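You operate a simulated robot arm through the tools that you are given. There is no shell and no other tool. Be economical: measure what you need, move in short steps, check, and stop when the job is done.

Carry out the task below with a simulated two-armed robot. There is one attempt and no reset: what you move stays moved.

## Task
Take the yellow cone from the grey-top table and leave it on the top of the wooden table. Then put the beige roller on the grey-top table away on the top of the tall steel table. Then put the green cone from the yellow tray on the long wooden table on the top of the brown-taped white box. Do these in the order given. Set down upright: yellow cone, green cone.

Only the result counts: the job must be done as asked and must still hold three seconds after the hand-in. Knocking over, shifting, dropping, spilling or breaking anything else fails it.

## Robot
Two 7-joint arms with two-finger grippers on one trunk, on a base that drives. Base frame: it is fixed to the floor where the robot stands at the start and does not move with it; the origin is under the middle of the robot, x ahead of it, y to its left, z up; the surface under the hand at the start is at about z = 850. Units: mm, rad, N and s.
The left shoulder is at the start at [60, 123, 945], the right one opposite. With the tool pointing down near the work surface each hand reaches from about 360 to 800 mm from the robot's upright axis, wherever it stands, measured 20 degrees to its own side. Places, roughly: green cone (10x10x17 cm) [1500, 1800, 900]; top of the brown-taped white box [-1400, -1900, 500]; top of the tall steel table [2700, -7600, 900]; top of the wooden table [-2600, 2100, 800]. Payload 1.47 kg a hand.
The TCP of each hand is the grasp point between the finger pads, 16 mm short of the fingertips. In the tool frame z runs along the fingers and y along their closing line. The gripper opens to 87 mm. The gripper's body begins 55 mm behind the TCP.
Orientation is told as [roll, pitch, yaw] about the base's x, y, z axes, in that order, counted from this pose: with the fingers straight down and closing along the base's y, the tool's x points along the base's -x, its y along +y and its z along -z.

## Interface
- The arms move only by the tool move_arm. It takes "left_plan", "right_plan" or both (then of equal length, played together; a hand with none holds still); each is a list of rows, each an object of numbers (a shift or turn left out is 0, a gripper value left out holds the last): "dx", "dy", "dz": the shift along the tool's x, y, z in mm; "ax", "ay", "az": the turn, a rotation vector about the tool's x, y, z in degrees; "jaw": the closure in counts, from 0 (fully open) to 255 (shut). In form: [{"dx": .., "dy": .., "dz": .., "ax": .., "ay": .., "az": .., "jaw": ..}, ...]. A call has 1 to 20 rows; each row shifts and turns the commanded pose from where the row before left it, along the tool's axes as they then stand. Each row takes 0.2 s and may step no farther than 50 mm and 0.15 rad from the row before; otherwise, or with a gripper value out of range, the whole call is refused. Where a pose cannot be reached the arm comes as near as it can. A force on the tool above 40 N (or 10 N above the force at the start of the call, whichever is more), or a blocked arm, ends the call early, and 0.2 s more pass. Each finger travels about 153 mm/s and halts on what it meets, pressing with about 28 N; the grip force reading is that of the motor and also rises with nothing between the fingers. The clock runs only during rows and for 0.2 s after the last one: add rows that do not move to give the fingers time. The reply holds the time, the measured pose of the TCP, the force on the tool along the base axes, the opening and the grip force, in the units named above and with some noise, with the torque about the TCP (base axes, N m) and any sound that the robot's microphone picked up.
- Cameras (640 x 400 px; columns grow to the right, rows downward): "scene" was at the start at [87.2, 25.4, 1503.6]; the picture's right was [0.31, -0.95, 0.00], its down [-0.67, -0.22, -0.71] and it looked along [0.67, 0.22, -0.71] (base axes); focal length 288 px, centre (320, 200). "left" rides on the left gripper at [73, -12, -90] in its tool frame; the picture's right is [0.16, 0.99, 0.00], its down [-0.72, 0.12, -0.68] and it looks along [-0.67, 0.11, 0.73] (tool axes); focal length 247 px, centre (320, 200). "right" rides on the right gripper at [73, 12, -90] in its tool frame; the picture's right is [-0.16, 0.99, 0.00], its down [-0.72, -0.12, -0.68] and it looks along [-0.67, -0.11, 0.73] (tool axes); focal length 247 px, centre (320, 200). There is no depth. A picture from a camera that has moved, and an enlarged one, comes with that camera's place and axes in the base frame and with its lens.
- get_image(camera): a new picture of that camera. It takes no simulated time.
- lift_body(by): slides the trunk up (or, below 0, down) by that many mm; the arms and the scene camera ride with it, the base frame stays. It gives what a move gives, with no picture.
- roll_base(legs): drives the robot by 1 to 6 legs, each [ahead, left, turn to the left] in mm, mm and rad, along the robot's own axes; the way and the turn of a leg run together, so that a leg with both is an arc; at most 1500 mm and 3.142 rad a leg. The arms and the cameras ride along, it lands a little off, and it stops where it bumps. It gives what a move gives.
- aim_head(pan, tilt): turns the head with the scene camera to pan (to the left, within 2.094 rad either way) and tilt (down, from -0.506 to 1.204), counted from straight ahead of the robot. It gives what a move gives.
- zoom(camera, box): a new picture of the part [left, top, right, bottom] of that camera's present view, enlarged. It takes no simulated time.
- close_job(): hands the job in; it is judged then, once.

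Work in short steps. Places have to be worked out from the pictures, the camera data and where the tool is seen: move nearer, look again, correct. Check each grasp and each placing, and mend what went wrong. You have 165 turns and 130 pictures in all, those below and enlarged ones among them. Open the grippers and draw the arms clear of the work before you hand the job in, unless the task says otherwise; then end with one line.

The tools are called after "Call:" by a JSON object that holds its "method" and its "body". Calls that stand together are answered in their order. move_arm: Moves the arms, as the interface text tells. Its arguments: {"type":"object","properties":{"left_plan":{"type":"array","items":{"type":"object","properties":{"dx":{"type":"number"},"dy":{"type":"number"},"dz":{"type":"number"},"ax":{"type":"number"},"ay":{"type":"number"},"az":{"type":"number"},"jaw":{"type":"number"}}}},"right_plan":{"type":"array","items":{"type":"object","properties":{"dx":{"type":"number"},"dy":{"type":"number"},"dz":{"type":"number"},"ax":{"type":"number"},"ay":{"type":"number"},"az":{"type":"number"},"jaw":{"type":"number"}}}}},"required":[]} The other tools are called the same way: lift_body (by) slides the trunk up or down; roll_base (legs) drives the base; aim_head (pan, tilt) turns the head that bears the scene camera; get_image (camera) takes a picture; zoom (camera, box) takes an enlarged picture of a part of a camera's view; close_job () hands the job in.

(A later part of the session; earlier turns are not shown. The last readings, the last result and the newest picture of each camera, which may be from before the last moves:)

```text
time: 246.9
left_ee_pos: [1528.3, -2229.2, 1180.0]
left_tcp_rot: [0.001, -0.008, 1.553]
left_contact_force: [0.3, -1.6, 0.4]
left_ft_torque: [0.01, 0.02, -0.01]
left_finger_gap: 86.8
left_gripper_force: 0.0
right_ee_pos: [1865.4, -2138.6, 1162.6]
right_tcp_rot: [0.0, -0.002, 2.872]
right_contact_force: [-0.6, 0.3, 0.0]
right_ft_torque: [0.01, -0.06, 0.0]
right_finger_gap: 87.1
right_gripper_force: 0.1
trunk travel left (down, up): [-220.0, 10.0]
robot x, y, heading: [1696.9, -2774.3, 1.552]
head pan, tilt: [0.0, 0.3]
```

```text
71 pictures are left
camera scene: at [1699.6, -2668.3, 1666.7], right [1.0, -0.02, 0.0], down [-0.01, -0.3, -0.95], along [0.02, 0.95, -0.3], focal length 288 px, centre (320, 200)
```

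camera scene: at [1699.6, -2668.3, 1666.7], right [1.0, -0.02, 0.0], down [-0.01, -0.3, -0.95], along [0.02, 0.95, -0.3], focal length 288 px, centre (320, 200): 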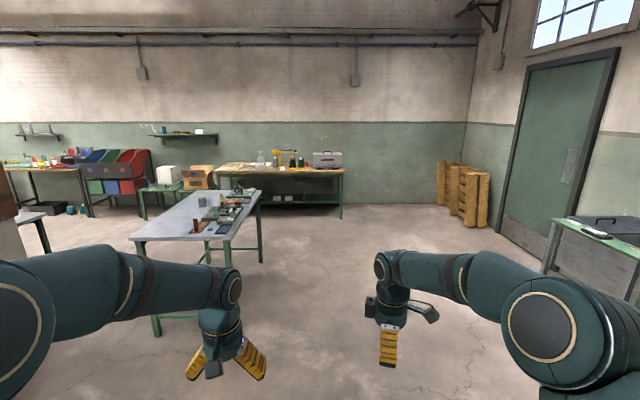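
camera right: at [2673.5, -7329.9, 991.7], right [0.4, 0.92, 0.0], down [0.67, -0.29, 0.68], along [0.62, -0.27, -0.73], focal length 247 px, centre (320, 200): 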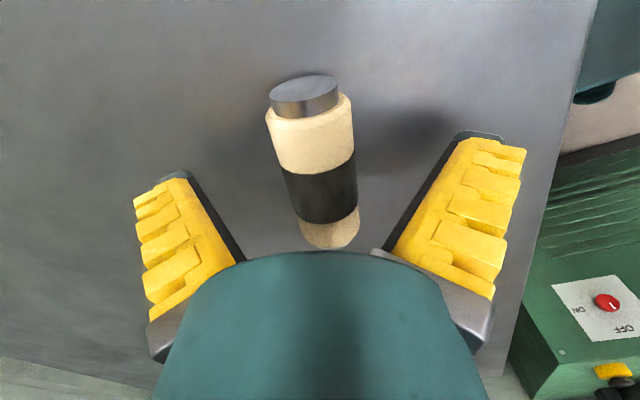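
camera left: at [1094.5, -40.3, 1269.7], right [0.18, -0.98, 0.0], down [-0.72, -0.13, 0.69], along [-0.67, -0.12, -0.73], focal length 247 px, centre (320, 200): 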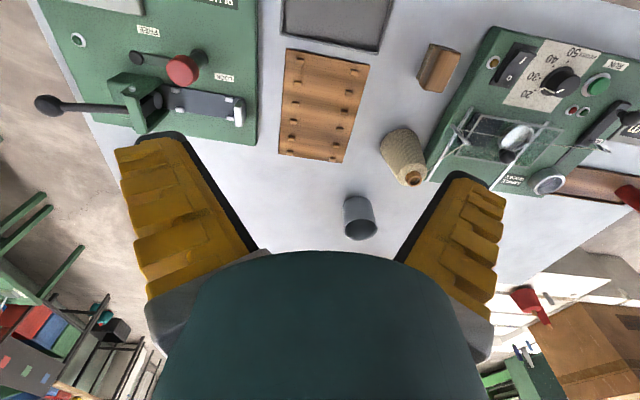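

The arm plan was refused (56 mm step), but the drive went fine. I'll fix the right wrist and retract it now.

Call:
{"method": "move_arm", "body": {"right_plan": [{"az": 8.4}, {"az": 8.4}, {"az": 8.4}, {"az": 8.4}, {"az": 8.4}, {"az": 8.4}, {"az": 8.4}, {"az": 8.4}, {"az": 8.4}, {"dx": 35, "dz": -30}, {"dx": 35, "dz": -30}, {"dx": 35, "dz": -30}, {"dx": 20}, {}]}}

Call:
{"method": "roll_base", "body": {"legs": [[1500, 0, 0], [1500, 0, 0], [450, 0, 0]]}}

Call:
{"method": "aim_head", "body": {"pan": 0.1, "tilt": 0.6}}

Call:
{"method": "get_image", "body": {"camera": "scene"}}

```text
time: 249.9
left_ee_pos: [1528.2, -2229.4, 1180.2]
left_tcp_rot: [0.0, -0.007, 1.553]
left_contact_force: [0.0, -0.2, -0.8]
left_ft_torque: [0.02, 0.0, 0.02]
left_finger_gap: 87.0
left_gripper_force: 0.1
right_ee_pos: [1862.3, -2263.4, 1254.3]
right_tcp_rot: [-0.001, 0.001, 1.552]
right_contact_force: [0.1, 0.2, 0.5]
right_ft_torque: [-0.01, 0.01, -0.02]
right_finger_gap: 86.9
right_gripper_force: 0.0
trunk travel left (down, up): [-220.0, 10.0]
robot x, y, heading: [1699.8, -2769.5, 1.552]
head pan, tilt: [0.0, 0.3]
```

```text
time: 266.7
left_ee_pos: [1617.3, 1226.3, 1180.7]
left_tcp_rot: [0.0, -0.006, 1.542]
left_contact_force: [0.4, 1.4, 0.8]
left_ft_torque: [0.0, -0.03, -0.02]
left_finger_gap: 86.8
left_gripper_force: 0.0
right_ee_pos: [1952.6, 1188.9, 1253.1]
right_tcp_rot: [-0.001, -0.001, 1.539]
right_contact_force: [0.0, 0.3, -0.2]
right_ft_torque: [-0.01, 0.0, 0.0]
right_finger_gap: 86.9
right_gripper_force: 0.1
trunk travel left (down, up): [-220.0, 10.0]
robot x, y, heading: [1780.8, 677.4, 1.536]
head pan, tilt: [0.0, 0.3]
```

```text
time: 267.5
left_ee_pos: [1616.8, 1225.8, 1180.6]
left_tcp_rot: [0.001, -0.008, 1.542]
left_contact_force: [-0.3, -0.5, -0.2]
left_ft_torque: [0.03, -0.03, 0.0]
left_finger_gap: 86.8
left_gripper_force: 0.1
right_ee_pos: [1950.9, 1186.1, 1253.7]
right_tcp_rot: [0.0, 0.0, 1.54]
right_contact_force: [0.6, -1.6, 0.0]
right_ft_torque: [0.0, -0.02, -0.03]
right_finger_gap: 87.1
right_gripper_force: 0.0
trunk travel left (down, up): [-220.0, 10.0]
robot x, y, heading: [1780.8, 684.1, 1.535]
head pan, tilt: [0.099, 0.6]
```

```text
70 pictures are left
camera scene: at [1775.0, 779.0, 1639.4], right [1.0, 0.07, 0.0], down [0.04, -0.56, -0.83], along [-0.06, 0.82, -0.56], focal length 288 px, centre (320, 200)
```

scene: 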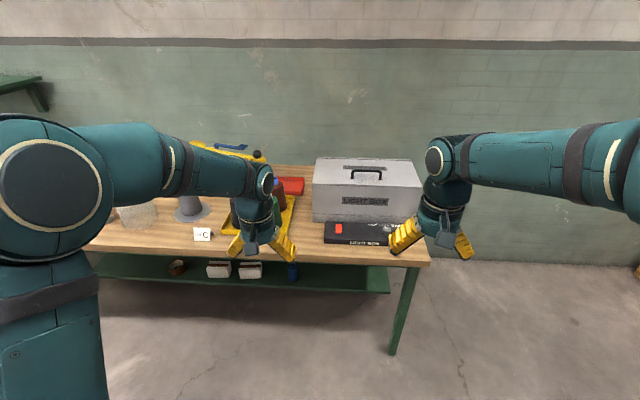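

The left hand hides the tray, so I'll look through the left camera.

Call:
{"method": "get_image", "body": {"camera": "left"}}

Call:
{"method": "zoom", "body": {"camera": "scene", "box": [150, 130, 330, 270]}}

```text
69 pictures are left
camera left: at [1626.4, 1152.5, 1269.9], right [-0.99, -0.13, 0.0], down [-0.09, 0.72, 0.69], along [-0.09, 0.68, -0.73], focal length 247 px, centre (320, 200)
```

left: 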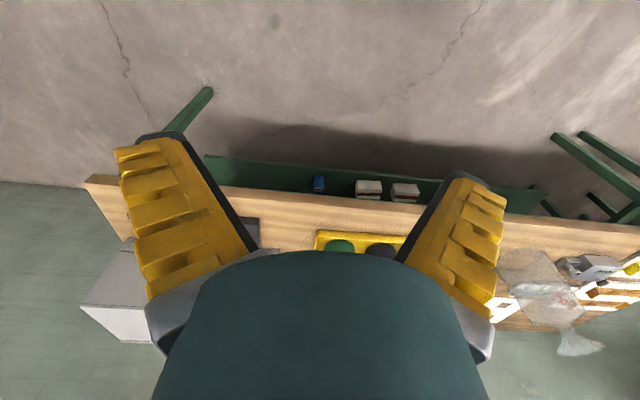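

```text
2.86 times, centred on (240, 200) of scene
camera zoom: at [1775.0, 779.0, 1639.4], right [1.0, 0.07, 0.0], down [0.04, -0.56, -0.83], along [-0.06, 0.82, -0.56], focal length 823 px, centre (549, 200)
```

zoom: 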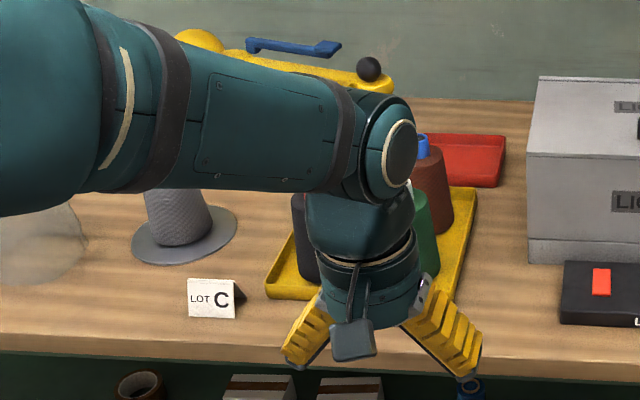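

The tray holds a dark cone, the green cone and a brown one close together. I'll strafe left for an unobstructed view between the arms.

Call:
{"method": "roll_base", "body": {"legs": [[0, 320, 0]]}}

Call:
{"method": "aim_head", "body": {"pan": 0.0, "tilt": 0.6}}

Call:
{"method": "get_image", "body": {"camera": "scene"}}

Call:
{"method": "zoom", "body": {"camera": "scene", "box": [240, 120, 400, 270]}}

```text
time: 270.9
left_ee_pos: [1299.6, 1237.0, 1180.8]
left_tcp_rot: [-0.001, -0.007, 1.538]
left_contact_force: [-0.6, 0.2, 0.5]
left_ft_torque: [-0.05, 0.01, -0.03]
left_finger_gap: 87.1
left_gripper_force: 0.1
right_ee_pos: [1635.0, 1197.8, 1254.2]
right_tcp_rot: [0.0, -0.002, 1.539]
right_contact_force: [-0.5, 0.1, -0.2]
right_ft_torque: [0.0, 0.0, 0.0]
right_finger_gap: 87.0
right_gripper_force: 0.0
trunk travel left (down, up): [-220.0, 10.0]
robot x, y, heading: [1464.0, 689.9, 1.54]
head pan, tilt: [0.099, 0.6]
```

```text
time: 271.5
left_ee_pos: [1299.4, 1236.0, 1180.3]
left_tcp_rot: [0.0, -0.008, 1.539]
left_contact_force: [0.3, 0.3, 0.2]
left_ft_torque: [-0.02, 0.02, 0.01]
left_finger_gap: 87.2
left_gripper_force: 0.1
right_ee_pos: [1635.2, 1196.8, 1254.9]
right_tcp_rot: [0.0, -0.001, 1.537]
right_contact_force: [0.0, 0.4, 0.6]
right_ft_torque: [0.01, 0.01, -0.01]
right_finger_gap: 87.1
right_gripper_force: 0.0
trunk travel left (down, up): [-220.0, 10.0]
robot x, y, heading: [1459.6, 692.3, 1.54]
head pan, tilt: [0.0, 0.6]
```

```text
67 pictures are left
camera scene: at [1465.7, 789.5, 1639.3], right [1.0, -0.03, 0.0], down [-0.02, -0.56, -0.83], along [0.03, 0.82, -0.56], focal length 288 px, centre (320, 200)
```

scene: 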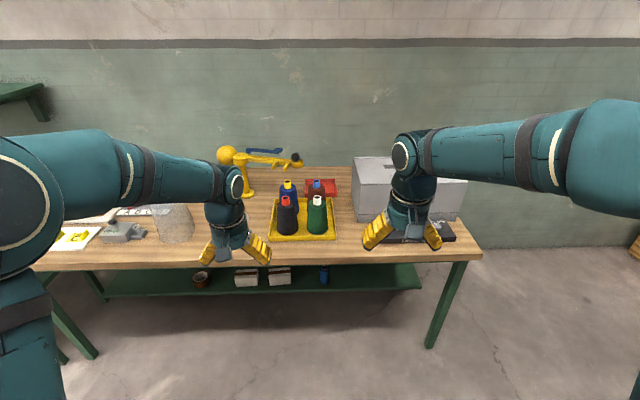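

```text
2.67 times, centred on (320, 195) of scene
camera zoom: at [1465.7, 789.5, 1639.3], right [1.0, -0.03, 0.0], down [-0.02, -0.56, -0.83], along [0.03, 0.82, -0.56], focal length 768 px, centre (320, 213)
```

zoom: 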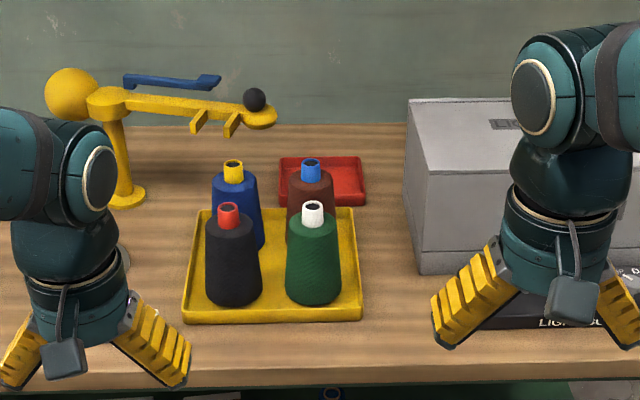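

The four cones sit 2×2 with enough gap for the fingers beside the green one, which is at about (1491,1772). I'll line up the left hand with it.

Call:
{"method": "roll_base", "body": {"legs": [[0, 0, 0.03], [0, -215, 0], [420, 0, 0]]}}

Call:
{"method": "get_image", "body": {"camera": "left"}}

Call:
{"method": "get_image", "body": {"camera": "scene"}}

```text
time: 276.6
left_ee_pos: [1502.7, 1650.6, 1179.2]
left_tcp_rot: [-0.001, -0.008, 1.567]
left_contact_force: [-0.1, -0.5, -0.1]
left_ft_torque: [-0.03, 0.0, -0.02]
left_finger_gap: 86.8
left_gripper_force: 0.0
right_ee_pos: [1836.5, 1619.6, 1254.3]
right_tcp_rot: [0.0, -0.001, 1.567]
right_contact_force: [0.4, 0.2, 0.6]
right_ft_torque: [0.0, -0.01, 0.0]
right_finger_gap: 87.2
right_gripper_force: 0.0
trunk travel left (down, up): [-220.0, 10.0]
robot x, y, heading: [1680.0, 1108.6, 1.564]
head pan, tilt: [0.0, 0.6]
```

```text
65 pictures are left
camera left: at [1513.2, 1577.4, 1269.7], right [-0.99, -0.15, 0.0], down [-0.11, 0.72, 0.69], along [-0.1, 0.68, -0.73], focal length 247 px, centre (320, 200)
```

left: 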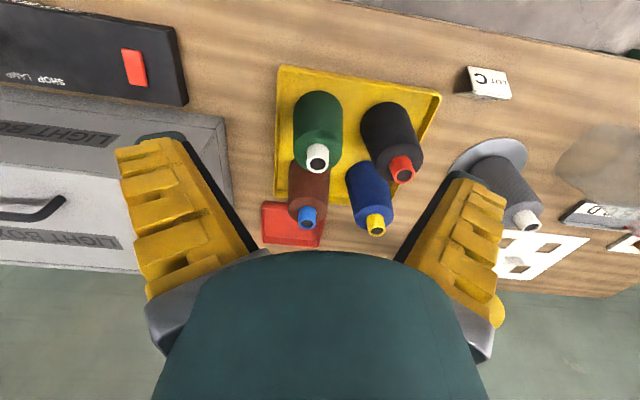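

```text
64 pictures are left
camera scene: at [1680.0, 1208.5, 1639.3], right [1.0, 0.0, 0.0], down [0.0, -0.57, -0.82], along [0.0, 0.82, -0.57], focal length 288 px, centre (320, 200)
```

scene: 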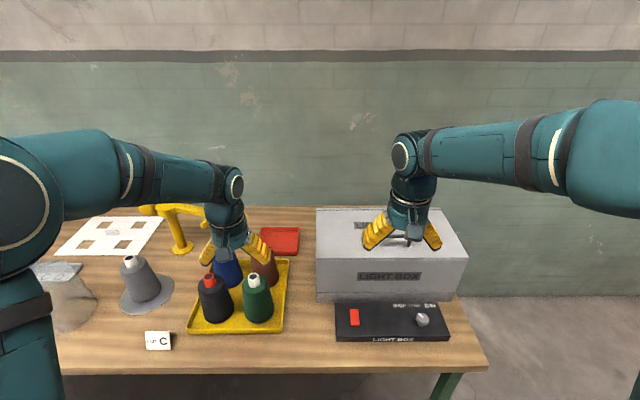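

The green rim is near (1489,1763,985). I'll hover close above it and refine.

Call:
{"method": "move_arm", "body": {"left_plan": [{"dx": -38, "dy": 5}, {"dx": -38, "dy": 5}, {"dx": -37, "dy": 4}, {"dz": 40}, {"dz": 40}, {"dz": 30}, {}]}}

Call:
{"method": "get_image", "body": {"camera": "left"}}

Call:
{"method": "zoom", "body": {"camera": "scene", "box": [170, 210, 320, 350]}}

```text
time: 278.2
left_ee_pos: [1489.2, 1764.5, 1071.7]
left_tcp_rot: [0.001, -0.007, 1.568]
left_contact_force: [0.0, 0.0, 0.9]
left_ft_torque: [-0.01, 0.07, -0.03]
left_finger_gap: 87.0
left_gripper_force: 0.1
right_ee_pos: [1838.9, 1621.2, 1255.0]
right_tcp_rot: [0.0, -0.002, 1.565]
right_contact_force: [-0.2, 0.5, -0.2]
right_ft_torque: [0.03, 0.0, 0.03]
right_finger_gap: 86.8
right_gripper_force: 0.0
trunk travel left (down, up): [-220.0, 10.0]
robot x, y, heading: [1680.6, 1106.3, 1.566]
head pan, tilt: [0.0, 0.6]
```

```text
63 pictures are left
camera left: at [1499.9, 1690.6, 1160.5], right [-0.99, -0.15, 0.0], down [-0.11, 0.72, 0.69], along [-0.1, 0.68, -0.73], focal length 247 px, centre (320, 200)
```

left: 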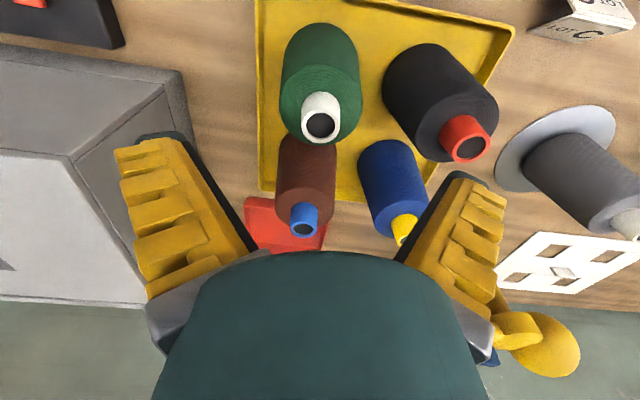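

```text
2.86 times, centred on (245, 280) of scene
camera zoom: at [1680.1, 1207.6, 1639.4], right [1.0, 0.0, 0.0], down [0.0, -0.56, -0.83], along [0.0, 0.83, -0.56], focal length 823 px, centre (534, -29)
```

zoom: 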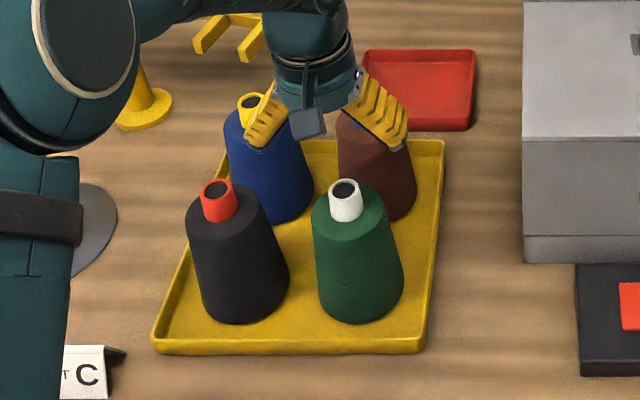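

I get the rim at (1487,1775), with the green body about 76 mm across at the shoulder, so clearance is tight. I'll shift into line, lower a bit and refine.

Call:
{"method": "move_arm", "body": {"left_plan": [{"dx": -11, "dy": 2}, {"dz": 35}, {}]}}

Call:
{"method": "get_image", "body": {"camera": "left"}}

Call:
{"method": "zoom", "body": {"camera": "left", "box": [220, 60, 420, 260]}}

```text
time: 279.0
left_ee_pos: [1487.1, 1776.5, 1037.1]
left_tcp_rot: [0.0, -0.01, 1.568]
left_contact_force: [-0.2, -0.7, 0.5]
left_ft_torque: [0.01, -0.04, 0.02]
left_finger_gap: 87.2
left_gripper_force: 0.1
right_ee_pos: [1838.6, 1621.1, 1256.0]
right_tcp_rot: [-0.001, 0.0, 1.565]
right_contact_force: [0.8, -0.3, 1.2]
right_ft_torque: [-0.05, 0.01, 0.03]
right_finger_gap: 87.4
right_gripper_force: 0.1
trunk travel left (down, up): [-220.0, 10.0]
robot x, y, heading: [1676.3, 1108.6, 1.565]
head pan, tilt: [0.0, 0.6]
```

```text
61 pictures are left
camera left: at [1497.7, 1701.8, 1125.8], right [-0.99, -0.15, 0.0], down [-0.11, 0.72, 0.69], along [-0.1, 0.68, -0.73], focal length 247 px, centre (320, 200)
```

left: 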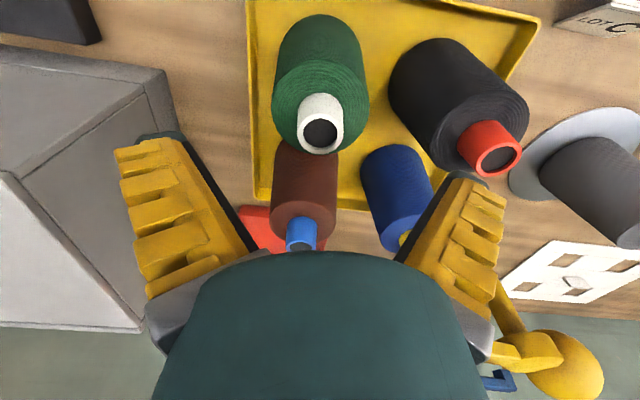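

```text
2.00 times, centred on (320, 160) of left
camera zoom: at [1497.7, 1701.8, 1125.8], right [-0.99, -0.15, 0.0], down [-0.11, 0.72, 0.69], along [-0.1, 0.68, -0.73], focal length 494 px, centre (320, 280)
```

zoom: 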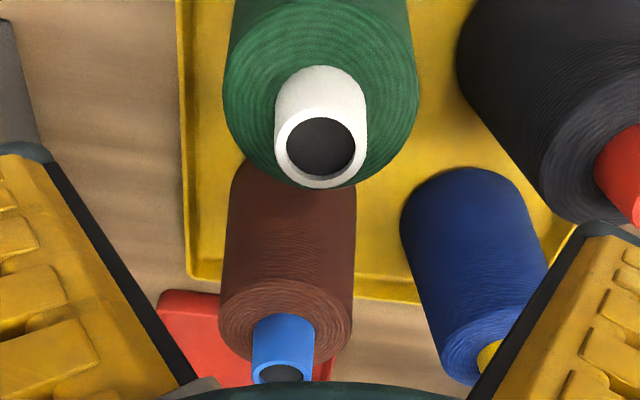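

The rim height is uncertain (960–985). I'll lower 25 mm more and look again.

Call:
{"method": "move_arm", "body": {"left_plan": [{"dz": 25, "dx": -3}, {}]}}

Call:
{"method": "zoom", "body": {"camera": "left", "box": [220, 60, 420, 260]}}

Call:
{"method": "zoom", "body": {"camera": "scene", "box": [190, 230, 310, 330]}}

```text
time: 279.6
left_ee_pos: [1487.7, 1778.2, 1010.3]
left_tcp_rot: [0.0, -0.009, 1.567]
left_contact_force: [-0.2, 0.3, 1.1]
left_ft_torque: [0.05, -0.01, 0.03]
left_finger_gap: 87.0
left_gripper_force: 0.1
right_ee_pos: [1837.8, 1619.8, 1254.3]
right_tcp_rot: [-0.001, 0.0, 1.566]
right_contact_force: [-0.8, 0.5, 0.8]
right_ft_torque: [0.02, 0.03, -0.01]
right_finger_gap: 87.1
right_gripper_force: 0.0
trunk travel left (down, up): [-220.0, 10.0]
robot x, y, heading: [1681.1, 1109.6, 1.569]
head pan, tilt: [0.0, 0.6]
```

```text
2.00 times, centred on (320, 160) of left
camera zoom: at [1497.9, 1705.0, 1100.5], right [-0.99, -0.15, 0.0], down [-0.11, 0.72, 0.69], along [-0.1, 0.68, -0.73], focal length 494 px, centre (320, 280)
```

zoom: 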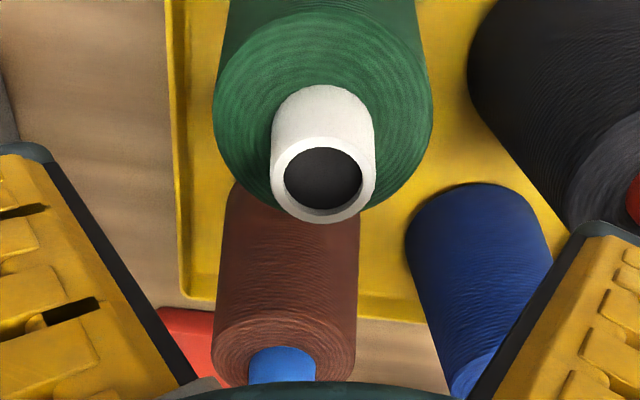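

```text
4.00 times, centred on (250, 280) of scene
camera zoom: at [1680.1, 1207.2, 1639.4], right [1.0, 0.0, 0.0], down [0.0, -0.56, -0.83], along [0.0, 0.83, -0.56], focal length 1153 px, centre (600, -120)
```

zoom: 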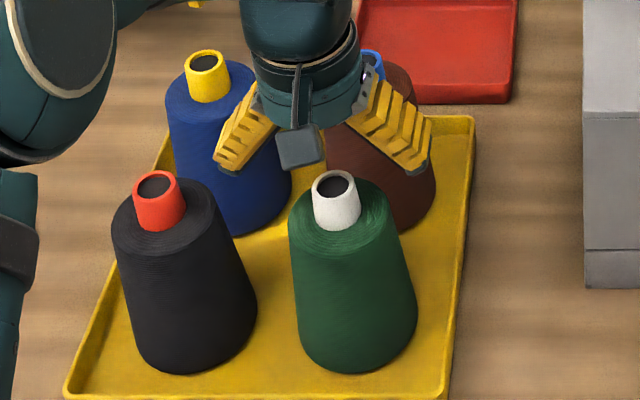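

Reworking with exact tilt values, the rim is at about (1485,1786,969). The body is about 78 mm, too tight, so I'll grip the exposed white tube (about 34 mm wide, 27 mm tall) with TCP at z≈964.

Call:
{"method": "move_arm", "body": {"left_plan": [{"dx": -8, "dy": 3}, {"dz": 25}, {"dz": 21}, {}]}}

Call:
{"method": "get_image", "body": {"camera": "left"}}

Call:
{"method": "zoom", "body": {"camera": "scene", "box": [190, 230, 310, 330]}}

```text
time: 280.6
left_ee_pos: [1483.7, 1787.1, 965.1]
left_tcp_rot: [-0.001, -0.009, 1.567]
left_contact_force: [0.2, -0.3, 0.7]
left_ft_torque: [-0.02, -0.03, -0.01]
left_finger_gap: 87.1
left_gripper_force: 0.0
right_ee_pos: [1837.8, 1620.5, 1254.4]
right_tcp_rot: [-0.001, 0.001, 1.567]
right_contact_force: [-0.5, -0.3, -0.7]
right_ft_torque: [0.0, 0.01, -0.01]
right_finger_gap: 87.0
right_gripper_force: 0.2
trunk travel left (down, up): [-220.0, 10.0]
robot x, y, heading: [1681.8, 1108.6, 1.563]
head pan, tilt: [0.0, 0.6]
```

```text
57 pictures are left
camera left: at [1495.0, 1713.8, 1054.3], right [-0.99, -0.15, 0.0], down [-0.11, 0.72, 0.69], along [-0.1, 0.68, -0.73], focal length 247 px, centre (320, 200)
```

left: 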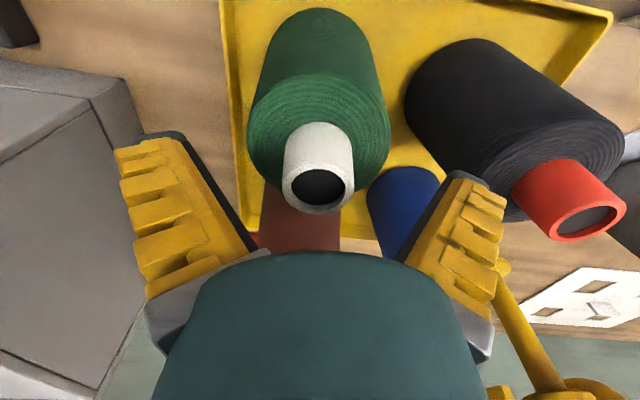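

```text
4.00 times, centred on (250, 280) of scene
camera zoom: at [1680.1, 1207.7, 1639.4], right [1.0, 0.0, 0.0], down [0.0, -0.56, -0.83], along [0.0, 0.83, -0.56], focal length 1153 px, centre (600, -120)
```

zoom: 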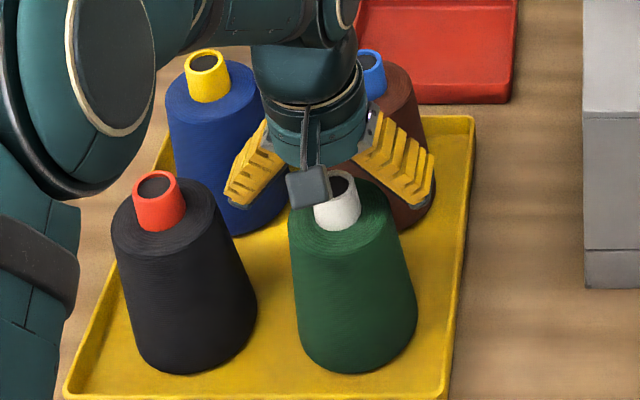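

The rim is level with the TCP, at about z 966. I'll lower 6 mm so the pads cover the tube, then close.

Call:
{"method": "move_arm", "body": {"left_plan": [{"dz": 6}, {}, {"jaw": 100}, {"jaw": 160}, {"jaw": 255}, {}, {}, {}]}}

Call:
{"method": "get_image", "body": {"camera": "left"}}

```text
time: 282.4
left_ee_pos: [1484.6, 1786.9, 961.6]
left_tcp_rot: [-0.001, -0.013, 1.568]
left_contact_force: [0.2, 0.8, 18.9]
left_ft_torque: [-0.09, 0.01, -0.02]
left_finger_gap: 27.9
left_gripper_force: 27.8
right_ee_pos: [1839.5, 1618.5, 1253.4]
right_tcp_rot: [-0.002, -0.001, 1.566]
right_contact_force: [0.3, 0.1, -0.4]
right_ft_torque: [0.04, 0.0, -0.01]
right_finger_gap: 87.2
right_gripper_force: 0.1
trunk travel left (down, up): [-220.0, 10.0]
robot x, y, heading: [1679.6, 1112.1, 1.569]
head pan, tilt: [0.0, 0.6]
```

```text
55 pictures are left
camera left: at [1495.6, 1713.1, 1049.9], right [-0.99, -0.15, 0.0], down [-0.11, 0.72, 0.69], along [-0.1, 0.68, -0.73], focal length 247 px, centre (320, 200)
```

left: 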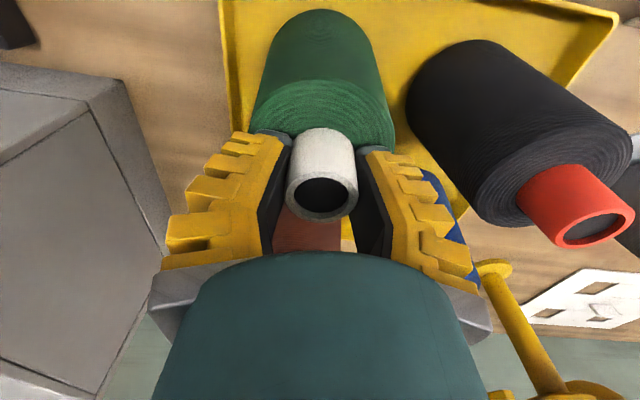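

The tube is gripped (gap 28 mm), with the tips lightly on the shoulder. I'll lift a little and check.

Call:
{"method": "move_arm", "body": {"left_plan": [{"dz": -3}, {"dz": -7}, {"dz": -15}, {"dz": -15}, {}, {}]}}

Call:
{"method": "get_image", "body": {"camera": "left"}}

Call:
{"method": "zoom", "body": {"camera": "scene", "box": [190, 230, 310, 330]}}

```text
time: 283.8
left_ee_pos: [1483.9, 1785.4, 999.2]
left_tcp_rot: [0.002, -0.005, 1.567]
left_contact_force: [-0.4, 0.6, -4.8]
left_ft_torque: [0.01, 0.03, 0.0]
left_finger_gap: 19.6
left_gripper_force: 28.4
right_ee_pos: [1838.0, 1620.3, 1253.4]
right_tcp_rot: [0.001, -0.001, 1.565]
right_contact_force: [0.4, 0.4, -0.6]
right_ft_torque: [0.02, 0.01, 0.0]
right_finger_gap: 87.1
right_gripper_force: 0.1
trunk travel left (down, up): [-220.0, 10.0]
robot x, y, heading: [1678.4, 1110.0, 1.567]
head pan, tilt: [0.0, 0.6]
```

```text
54 pictures are left
camera left: at [1494.8, 1713.0, 1088.6], right [-0.99, -0.15, 0.0], down [-0.11, 0.72, 0.68], along [-0.1, 0.68, -0.73], focal length 247 px, centre (320, 200)
```

left: 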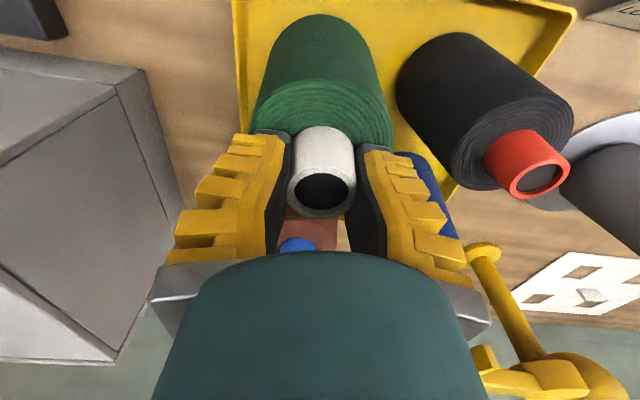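

```text
4.00 times, centred on (250, 280) of scene
camera zoom: at [1679.9, 1208.5, 1639.3], right [1.0, 0.0, 0.0], down [0.0, -0.57, -0.82], along [0.0, 0.82, -0.57], focal length 1153 px, centre (600, -120)
```

zoom: 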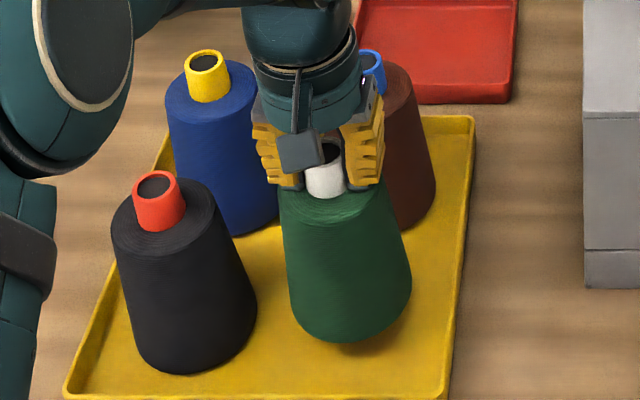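

It is lifted and hanging upright, but the gap reads 19.6 mm. I'll wait and watch for slip before moving.

Call:
{"method": "move_arm", "body": {"left_plan": [{"dz": -5}, {}, {}, {}, {}, {}, {}, {}, {}, {}, {}, {}]}}

Call:
{"method": "get_image", "body": {"camera": "left"}}

```text
time: 286.4
left_ee_pos: [1484.8, 1785.4, 1004.3]
left_tcp_rot: [0.002, -0.006, 1.567]
left_contact_force: [0.3, 0.4, -5.0]
left_ft_torque: [0.01, 0.0, 0.02]
left_finger_gap: 19.5
left_gripper_force: 27.6
right_ee_pos: [1838.2, 1619.5, 1254.3]
right_tcp_rot: [-0.002, 0.0, 1.564]
right_contact_force: [-0.5, 0.4, -0.3]
right_ft_torque: [0.02, -0.02, 0.0]
right_finger_gap: 87.5
right_gripper_force: 0.1
trunk travel left (down, up): [-220.0, 10.0]
robot x, y, heading: [1679.2, 1106.3, 1.567]
head pan, tilt: [0.0, 0.6]
```

```text
52 pictures are left
camera left: at [1494.7, 1713.0, 1093.7], right [-0.99, -0.15, 0.0], down [-0.11, 0.72, 0.69], along [-0.1, 0.68, -0.73], focal length 247 px, centre (320, 200)
```

left: 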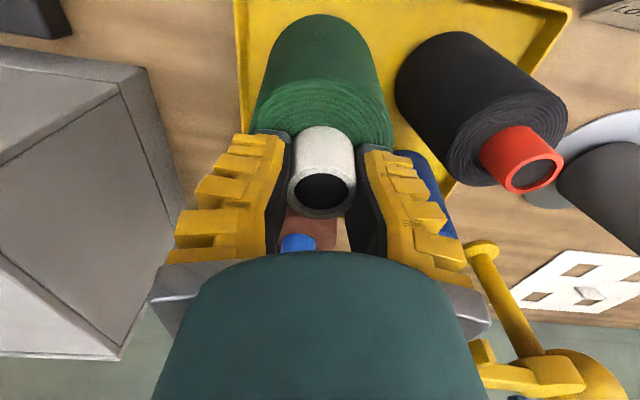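

The grip is steady. I'll raise the cone clear of its neighbours, pull it back toward me, and back off.

Call:
{"method": "move_arm", "body": {"left_plan": [{"dz": -30}, {"dz": -30}, {"dz": -30}, {"dz": -30}, {"dz": -30}, {"dz": -25}, {"dx": 30}, {"dx": 30}, {"dx": 30}, {"dx": 30}, {}, {}]}}

Call:
{"method": "get_image", "body": {"camera": "scene"}}

```text
time: 289.0
left_ee_pos: [1483.7, 1665.2, 1178.1]
left_tcp_rot: [0.0, -0.007, 1.568]
left_contact_force: [0.9, -0.1, -5.3]
left_ft_torque: [-0.03, -0.01, 0.02]
left_finger_gap: 19.7
left_gripper_force: 27.6
right_ee_pos: [1837.7, 1620.1, 1253.4]
right_tcp_rot: [0.0, -0.001, 1.566]
right_contact_force: [0.1, 0.2, -0.8]
right_ft_torque: [0.0, 0.02, 0.0]
right_finger_gap: 87.0
right_gripper_force: 0.0
trunk travel left (down, up): [-220.0, 10.0]
robot x, y, heading: [1681.5, 1110.9, 1.563]
head pan, tilt: [0.0, 0.6]
```

```text
51 pictures are left
camera scene: at [1679.8, 1207.8, 1639.3], right [1.0, 0.0, 0.0], down [0.0, -0.56, -0.83], along [0.0, 0.83, -0.56], focal length 288 px, centre (320, 200)
```

scene: 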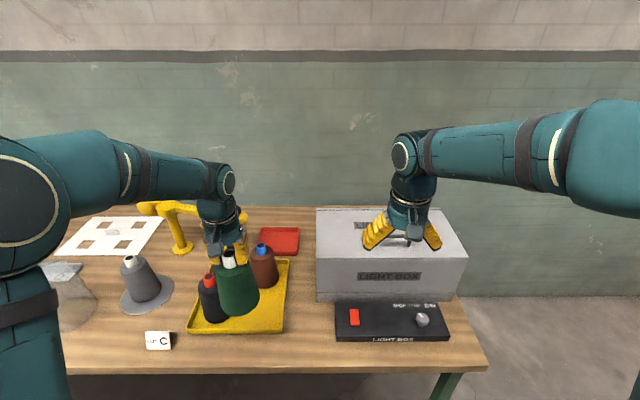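

The cone is clear. I'll back off, turn around, drive down the corridor and look for the target box from the far side.

Call:
{"method": "roll_base", "body": {"legs": [[-500, 0, 0], [0, 0, -1.571], [0, -1500, 0], [0, -1500, 0]]}}

Call:
{"method": "aim_head", "body": {"pan": -1.9, "tilt": 0.3}}

Call:
{"method": "get_image", "body": {"camera": "scene"}}

```text
time: 321.7
left_ee_pos: [2182.5, -2229.5, 1178.3]
left_tcp_rot: [-0.001, -0.007, -0.026]
left_contact_force: [0.7, 0.3, -5.7]
left_ft_torque: [0.02, 0.02, -0.01]
left_finger_gap: 18.8
left_gripper_force: 27.8
right_ee_pos: [2131.1, -2584.2, 1253.6]
right_tcp_rot: [0.0, 0.0, -0.027]
right_contact_force: [-0.5, 0.0, 0.5]
right_ft_torque: [0.04, 0.05, -0.02]
right_finger_gap: 87.0
right_gripper_force: 0.1
trunk travel left (down, up): [-220.0, 10.0]
robot x, y, heading: [1624.3, -2407.2, -0.029]
head pan, tilt: [0.0, 0.6]
```

```text
time: 323.6
left_ee_pos: [2183.4, -2229.6, 1179.3]
left_tcp_rot: [0.001, -0.008, -0.026]
left_contact_force: [-0.1, -0.3, -5.6]
left_ft_torque: [-0.01, -0.02, 0.02]
left_finger_gap: 19.1
left_gripper_force: 27.8
right_ee_pos: [2130.7, -2582.1, 1253.5]
right_tcp_rot: [0.0, 0.001, -0.025]
right_contact_force: [0.0, 0.1, -0.3]
right_ft_torque: [0.01, 0.05, -0.01]
right_finger_gap: 86.9
right_gripper_force: 0.0
trunk travel left (down, up): [-220.0, 10.0]
robot x, y, heading: [1622.1, -2409.5, -0.033]
head pan, tilt: [-1.901, 0.3]
```

```text
50 pictures are left
camera scene: at [1601.0, -2501.2, 1666.8], right [-0.94, 0.35, 0.0], down [0.1, 0.28, -0.96], along [-0.33, -0.9, -0.3], focal length 288 px, centre (320, 200)
```

scene: 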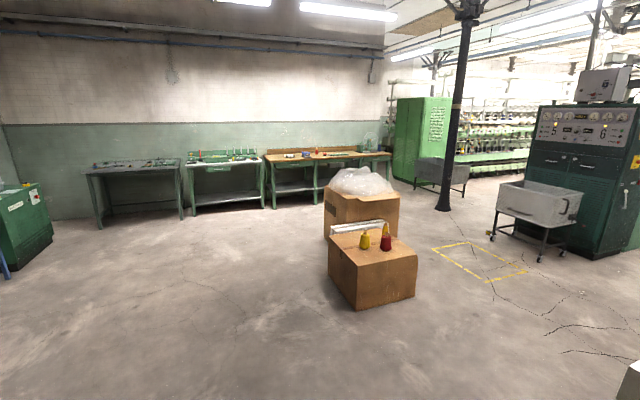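

Open floor here. I'll turn to face -x toward the boxes and look.

Call:
{"method": "roll_base", "body": {"legs": [[0, 0, -3.11]]}}

Call:
{"method": "aim_head", "body": {"pan": 0.0, "tilt": 0.35}}

Call:
{"method": "get_image", "body": {"camera": "scene"}}

```text
time: 331.3
left_ee_pos: [1064.1, -2601.5, 1178.6]
left_tcp_rot: [0.0, -0.008, 3.121]
left_contact_force: [-0.6, -0.2, -5.7]
left_ft_torque: [0.01, 0.01, 0.02]
left_finger_gap: 18.6
left_gripper_force: 27.8
right_ee_pos: [1114.1, -2250.2, 1253.8]
right_tcp_rot: [0.001, 0.0, 3.123]
right_contact_force: [0.0, 0.1, -0.9]
right_ft_torque: [0.0, 0.0, -0.04]
right_finger_gap: 86.9
right_gripper_force: 0.1
trunk travel left (down, up): [-220.0, 10.0]
robot x, y, heading: [1623.1, -2415.2, 3.125]
head pan, tilt: [-1.901, 0.3]
```

```text
time: 333.2
left_ee_pos: [1064.8, -2602.6, 1178.0]
left_tcp_rot: [0.001, -0.007, 3.122]
left_contact_force: [0.2, 0.6, -4.9]
left_ft_torque: [0.01, 0.0, -0.01]
left_finger_gap: 18.2
left_gripper_force: 28.0
right_ee_pos: [1114.3, -2248.9, 1253.0]
right_tcp_rot: [0.001, 0.001, 3.121]
right_contact_force: [0.3, -1.1, -0.4]
right_ft_torque: [-0.04, -0.02, 0.0]
right_finger_gap: 87.3
right_gripper_force: 0.1
trunk travel left (down, up): [-220.0, 10.0]
robot x, y, heading: [1624.0, -2416.4, 3.124]
head pan, tilt: [0.0, 0.351]
```

```text
49 pictures are left
camera scene: at [1519.5, -2411.7, 1662.0], right [0.02, 1.0, 0.0], down [0.34, -0.01, -0.94], along [-0.94, 0.02, -0.34], focal length 288 px, centre (320, 200)
```

scene: 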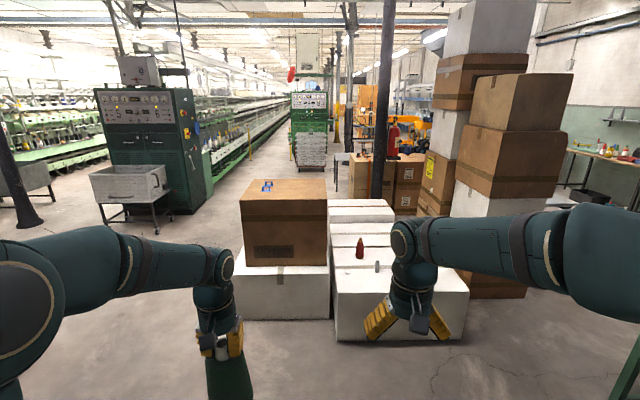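

The target (-1400,-1900,500) projects to about (361,209), the far white box. I'll zoom in.

Call:
{"method": "zoom", "body": {"camera": "scene", "box": [220, 140, 480, 345]}}

Call:
{"method": "get_image", "body": {"camera": "left"}}

```text
1.95 times, centred on (350, 242) of scene
camera zoom: at [1519.5, -2411.7, 1662.0], right [0.02, 1.0, 0.0], down [0.34, -0.01, -0.94], along [-0.94, 0.02, -0.34], focal length 562 px, centre (262, 117)
```

zoom: 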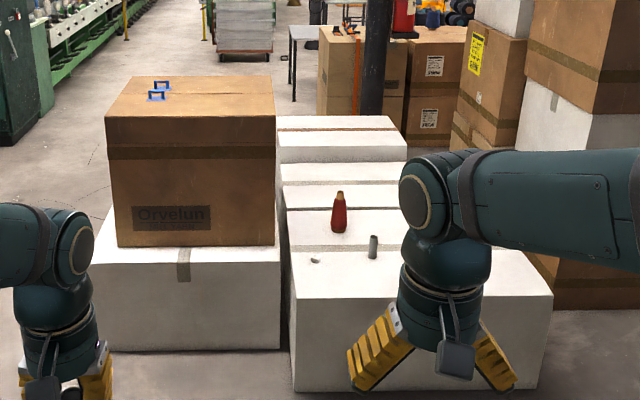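

```text
47 pictures are left
camera left: at [1137.5, -2591.7, 1267.4], right [0.14, -0.99, 0.0], down [-0.72, -0.1, 0.68], along [-0.68, -0.09, -0.73], focal length 247 px, centre (320, 200)
```

left: 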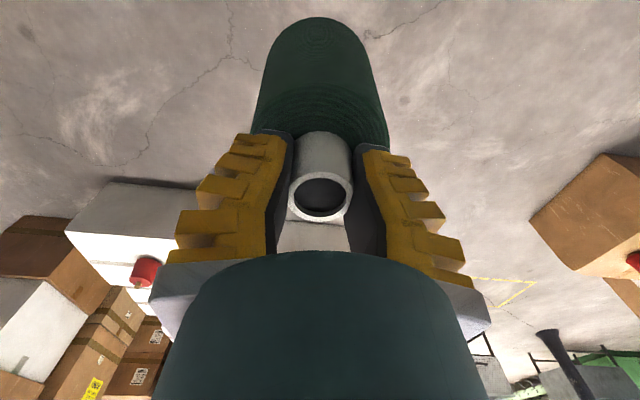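

The target is the farthest white box in the row, spanning about x -1210…-1735 and y -2250…-1535. I'll approach it from the -y side, passing left of the big carton.

Call:
{"method": "roll_base", "body": {"legs": [[0, 1230, 0], [1500, 0, 0]]}}

Call:
{"method": "aim_head", "body": {"pan": -0.25, "tilt": 0.45}}

Call:
{"method": "get_image", "body": {"camera": "scene"}}

```text
time: 351.1
left_ee_pos: [-444.3, -3817.2, 1178.6]
left_tcp_rot: [0.001, -0.006, 3.136]
left_contact_force: [-1.2, 0.1, -6.1]
left_ft_torque: [-0.02, -0.01, 0.0]
left_finger_gap: 18.0
left_gripper_force: 27.9
right_ee_pos: [-398.4, -3462.5, 1253.5]
right_tcp_rot: [-0.001, 0.0, 3.137]
right_contact_force: [-0.6, 0.2, -0.7]
right_ft_torque: [-0.01, 0.0, -0.01]
right_finger_gap: 87.1
right_gripper_force: 0.1
trunk travel left (down, up): [-220.0, 10.0]
robot x, y, heading: [112.8, -3616.9, 3.139]
head pan, tilt: [0.0, 0.351]
```

```text
time: 351.9
left_ee_pos: [-444.1, -3816.3, 1177.4]
left_tcp_rot: [0.001, -0.008, 3.137]
left_contact_force: [-0.2, -0.3, -5.1]
left_ft_torque: [-0.02, 0.02, 0.03]
left_finger_gap: 17.6
left_gripper_force: 28.3
right_ee_pos: [-399.7, -3462.7, 1253.9]
right_tcp_rot: [0.0, -0.001, 3.137]
right_contact_force: [-0.6, -0.3, 0.4]
right_ft_torque: [0.01, -0.02, 0.02]
right_finger_gap: 87.1
right_gripper_force: 0.0
trunk travel left (down, up): [-220.0, 10.0]
robot x, y, heading: [111.9, -3621.6, 3.13]
head pan, tilt: [-0.25, 0.45]
```

```text
46 pictures are left
camera scene: at [12.2, -3597.4, 1652.9], right [0.25, 0.97, 0.0], down [0.42, -0.11, -0.9], along [-0.87, 0.23, -0.44], focal length 288 px, centre (320, 200)
```

scene: 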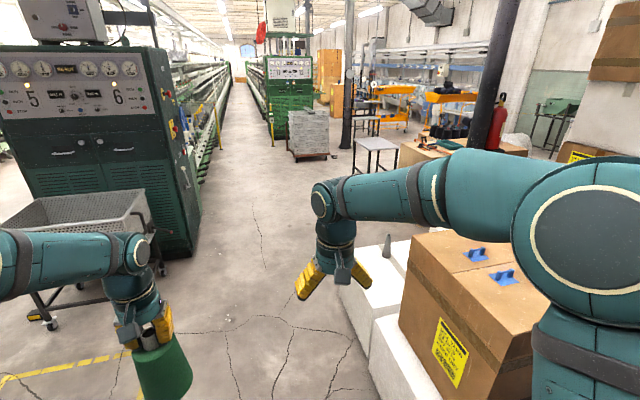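

White boxes also extend on this side, and a pole stands near (-1900,-1610). I'll drive farther along and view the target from its far end.

Call:
{"method": "roll_base", "body": {"legs": [[1500, 0, 0], [900, 0, 0]]}}

Call:
{"method": "aim_head", "body": {"pan": -1.6, "tilt": 0.45}}

Call:
{"method": "get_image", "body": {"camera": "scene"}}

Call:
{"method": "get_image", "body": {"camera": "left"}}

```text
time: 363.7
left_ee_pos: [-2844.2, -3805.4, 1178.3]
left_tcp_rot: [-0.001, -0.005, 3.13]
left_contact_force: [0.9, 0.1, -5.3]
left_ft_torque: [0.0, -0.02, 0.0]
left_finger_gap: 17.7
left_gripper_force: 27.8
right_ee_pos: [-2798.4, -3451.6, 1253.0]
right_tcp_rot: [-0.001, -0.001, 3.131]
right_contact_force: [-0.1, 0.6, -0.3]
right_ft_torque: [0.0, -0.02, -0.03]
right_finger_gap: 87.0
right_gripper_force: 0.0
trunk travel left (down, up): [-220.0, 10.0]
robot x, y, heading: [-2288.9, -3610.3, 3.132]
head pan, tilt: [-0.25, 0.45]
```

```text
time: 365.2
left_ee_pos: [-2843.9, -3806.7, 1178.5]
left_tcp_rot: [-0.001, -0.005, 3.132]
left_contact_force: [0.8, 0.2, -5.0]
left_ft_torque: [0.03, 0.01, 0.03]
left_finger_gap: 17.5
left_gripper_force: 28.1
right_ee_pos: [-2797.4, -3452.2, 1253.8]
right_tcp_rot: [0.001, 0.0, 3.132]
right_contact_force: [0.2, 0.5, 0.9]
right_ft_torque: [0.02, 0.02, 0.02]
right_finger_gap: 87.0
right_gripper_force: 0.0
trunk travel left (down, up): [-220.0, 10.0]
robot x, y, heading: [-2289.1, -3611.1, 3.128]
head pan, tilt: [-1.6, 0.45]
```

```text
45 pictures are left
camera scene: at [-2294.7, -3520.4, 1652.9], right [1.0, -0.04, 0.0], down [-0.02, -0.43, -0.9], along [0.04, 0.9, -0.44], focal length 288 px, centre (320, 200)
```

scene: 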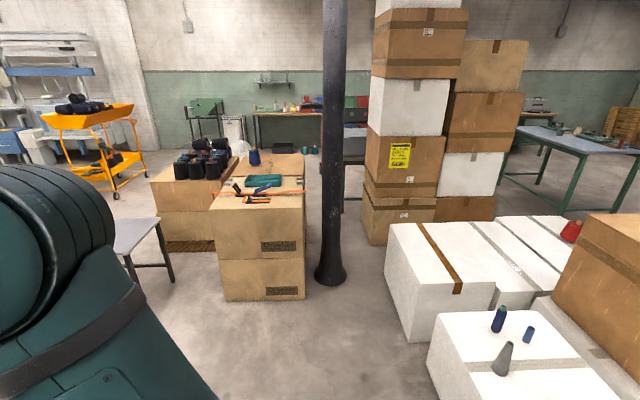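

```text
44 pictures are left
camera left: at [-2771.7, -3794.6, 1267.3], right [0.15, -0.99, 0.0], down [-0.72, -0.11, 0.68], along [-0.68, -0.1, -0.73], focal length 247 px, centre (320, 200)
```

left: 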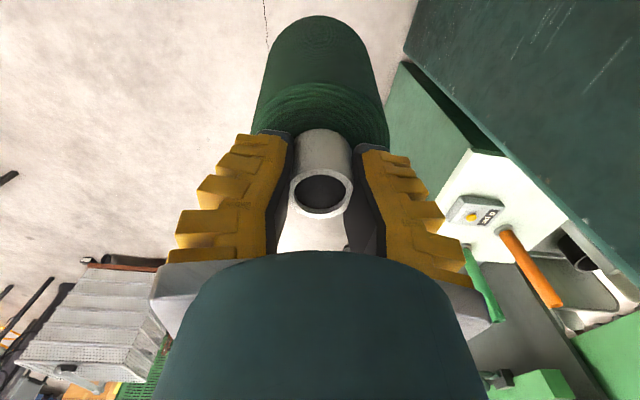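

The brown-taped white box is clear: x≈-1740…-1150, y≈-2300…-1608. I'll stand west of it facing +x at about (-2130,-2250), avoiding the pole at (-2120,-1590).

Call:
{"method": "roll_base", "body": {"legs": [[0, 0, -3.13], [110, 0, 0], [0, 1150, 0]]}}

Call:
{"method": "aim_head", "body": {"pan": 0.2, "tilt": 0.7}}

Call:
{"method": "get_image", "body": {"camera": "scene"}}

```text
time: 383.7
left_ee_pos: [-1602.8, -2271.2, 1178.1]
left_tcp_rot: [0.0, -0.005, -0.011]
left_contact_force: [0.2, 0.6, -5.1]
left_ft_torque: [0.0, -0.01, 0.02]
left_finger_gap: 17.8
left_gripper_force: 27.5
right_ee_pos: [-1649.5, -2627.1, 1254.0]
right_tcp_rot: [0.0, 0.001, -0.013]
right_contact_force: [-0.5, 0.4, 0.2]
right_ft_torque: [0.01, 0.01, 0.02]
right_finger_gap: 87.4
right_gripper_force: 0.1
trunk travel left (down, up): [-220.0, 10.0]
robot x, y, heading: [-2161.6, -2462.0, -0.016]
head pan, tilt: [-1.6, 0.45]
```

```text
time: 385.5
left_ee_pos: [-1604.0, -2272.3, 1177.7]
left_tcp_rot: [0.001, -0.006, -0.011]
left_contact_force: [0.5, -0.1, -5.3]
left_ft_torque: [0.0, -0.01, 0.01]
left_finger_gap: 17.5
left_gripper_force: 28.0
right_ee_pos: [-1649.2, -2624.8, 1253.3]
right_tcp_rot: [0.001, -0.001, -0.012]
right_contact_force: [0.3, -0.1, 0.1]
right_ft_torque: [0.0, 0.01, -0.01]
right_finger_gap: 87.2
right_gripper_force: 0.0
trunk travel left (down, up): [-220.0, 10.0]
robot x, y, heading: [-2159.7, -2465.1, -0.009]
head pan, tilt: [0.201, 0.7]
```

```text
43 pictures are left
camera scene: at [-2066.1, -2448.8, 1630.6], right [0.19, -0.98, 0.0], down [-0.63, -0.12, -0.76], along [0.75, 0.14, -0.64], focal length 288 px, centre (320, 200)
```

scene: 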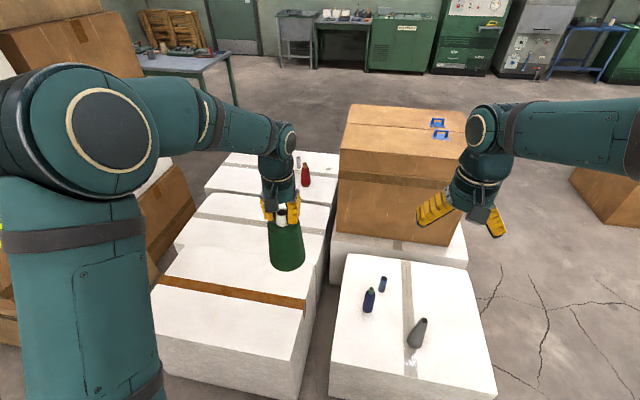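

The box top spans x≈-1660…-1150, with tape at x≈-1444. I'll place the cone on bare white at about (-1540,-2055), so I'll nudge forward and left.

Call:
{"method": "roll_base", "body": {"legs": [[70, 0, 0], [0, 215, 0]]}}

Call:
{"method": "get_image", "body": {"camera": "scene"}}

Call:
{"method": "get_image", "body": {"camera": "left"}}

```text
time: 388.6
left_ee_pos: [-1531.5, -2053.8, 1178.4]
left_tcp_rot: [0.0, -0.006, -0.008]
left_contact_force: [0.6, -0.4, -5.6]
left_ft_torque: [-0.02, 0.04, 0.01]
left_finger_gap: 17.3
left_gripper_force: 27.9
right_ee_pos: [-1577.6, -2408.9, 1253.3]
right_tcp_rot: [0.0, 0.002, -0.01]
right_contact_force: [0.8, -0.6, 0.6]
right_ft_torque: [-0.02, -0.02, 0.02]
right_finger_gap: 87.0
right_gripper_force: 0.1
trunk travel left (down, up): [-220.0, 10.0]
robot x, y, heading: [-2091.0, -2251.8, -0.01]
head pan, tilt: [0.201, 0.7]
```

```text
42 pictures are left
camera scene: at [-1994.5, -2231.6, 1630.6], right [0.19, -0.98, 0.0], down [-0.63, -0.12, -0.76], along [0.75, 0.14, -0.64], focal length 288 px, centre (320, 200)
```

scene: 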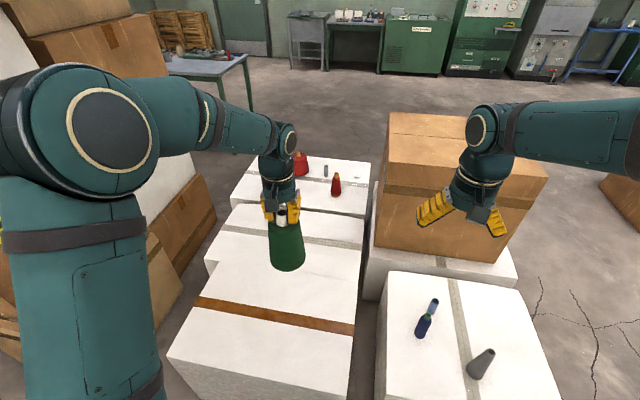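

```text
41 pictures are left
camera left: at [-1605.8, -2065.0, 1267.2], right [-0.15, 0.99, 0.0], down [0.72, 0.11, 0.68], along [0.68, 0.1, -0.73], focal length 247 px, centre (320, 200)
```

left: 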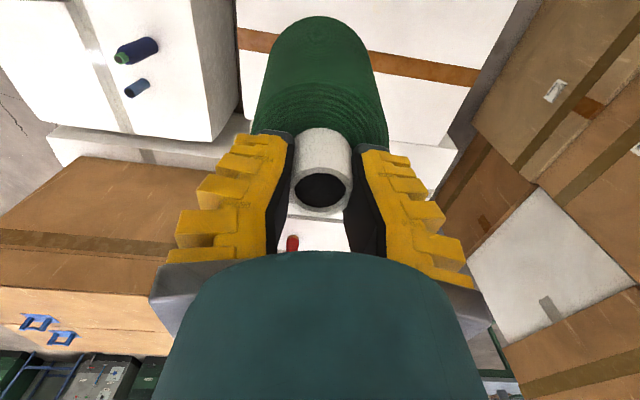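

The estimates agree (top z≈500). I'll lower the trunk first, then the arm.

Call:
{"method": "lift_body", "body": {"by": -200}}

Call:
{"method": "move_arm", "body": {"left_plan": [{"dz": 40}, {"dz": 40}, {"dz": 40}, {"dz": 40}, {"dz": 40}, {"dz": 40}, {"dz": 30}, {}]}}

Call:
{"method": "get_image", "body": {"camera": "scene"}}

```text
time: 390.8
left_ee_pos: [-1532.5, -2055.4, 977.6]
left_tcp_rot: [0.001, -0.005, -0.008]
left_contact_force: [-0.7, 0.9, -6.2]
left_ft_torque: [-0.01, -0.01, -0.02]
left_finger_gap: 17.5
left_gripper_force: 28.7
right_ee_pos: [-1577.8, -2408.7, 1055.0]
right_tcp_rot: [0.0, 0.0, -0.01]
right_contact_force: [-0.3, 0.7, 0.3]
right_ft_torque: [-0.03, -0.01, -0.03]
right_finger_gap: 87.0
right_gripper_force: 0.1
trunk travel left (down, up): [-20.0, 210.0]
robot x, y, heading: [-2091.4, -2247.6, -0.008]
head pan, tilt: [0.201, 0.7]
```

```text
time: 392.6
left_ee_pos: [-1528.1, -2054.6, 707.7]
left_tcp_rot: [0.0, -0.008, -0.008]
left_contact_force: [-0.2, 0.3, -3.8]
left_ft_torque: [0.03, 0.05, 0.01]
left_finger_gap: 17.5
left_gripper_force: 28.0
right_ee_pos: [-1578.4, -2408.9, 1053.5]
right_tcp_rot: [-0.001, -0.002, -0.011]
right_contact_force: [-0.3, 0.0, 0.1]
right_ft_torque: [-0.01, -0.06, 0.02]
right_finger_gap: 87.0
right_gripper_force: 0.2
trunk travel left (down, up): [-20.0, 210.0]
robot x, y, heading: [-2087.9, -2249.9, -0.007]
head pan, tilt: [0.201, 0.7]
```

```text
40 pictures are left
camera scene: at [-1994.8, -2232.0, 1430.7], right [0.19, -0.98, 0.0], down [-0.63, -0.12, -0.76], along [0.75, 0.14, -0.64], focal length 288 px, centre (320, 200)
```

scene: 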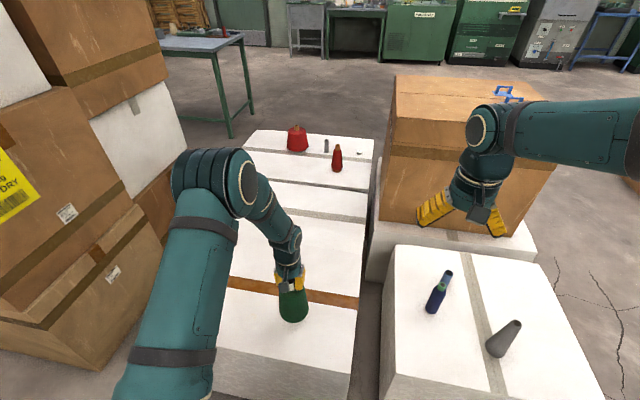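

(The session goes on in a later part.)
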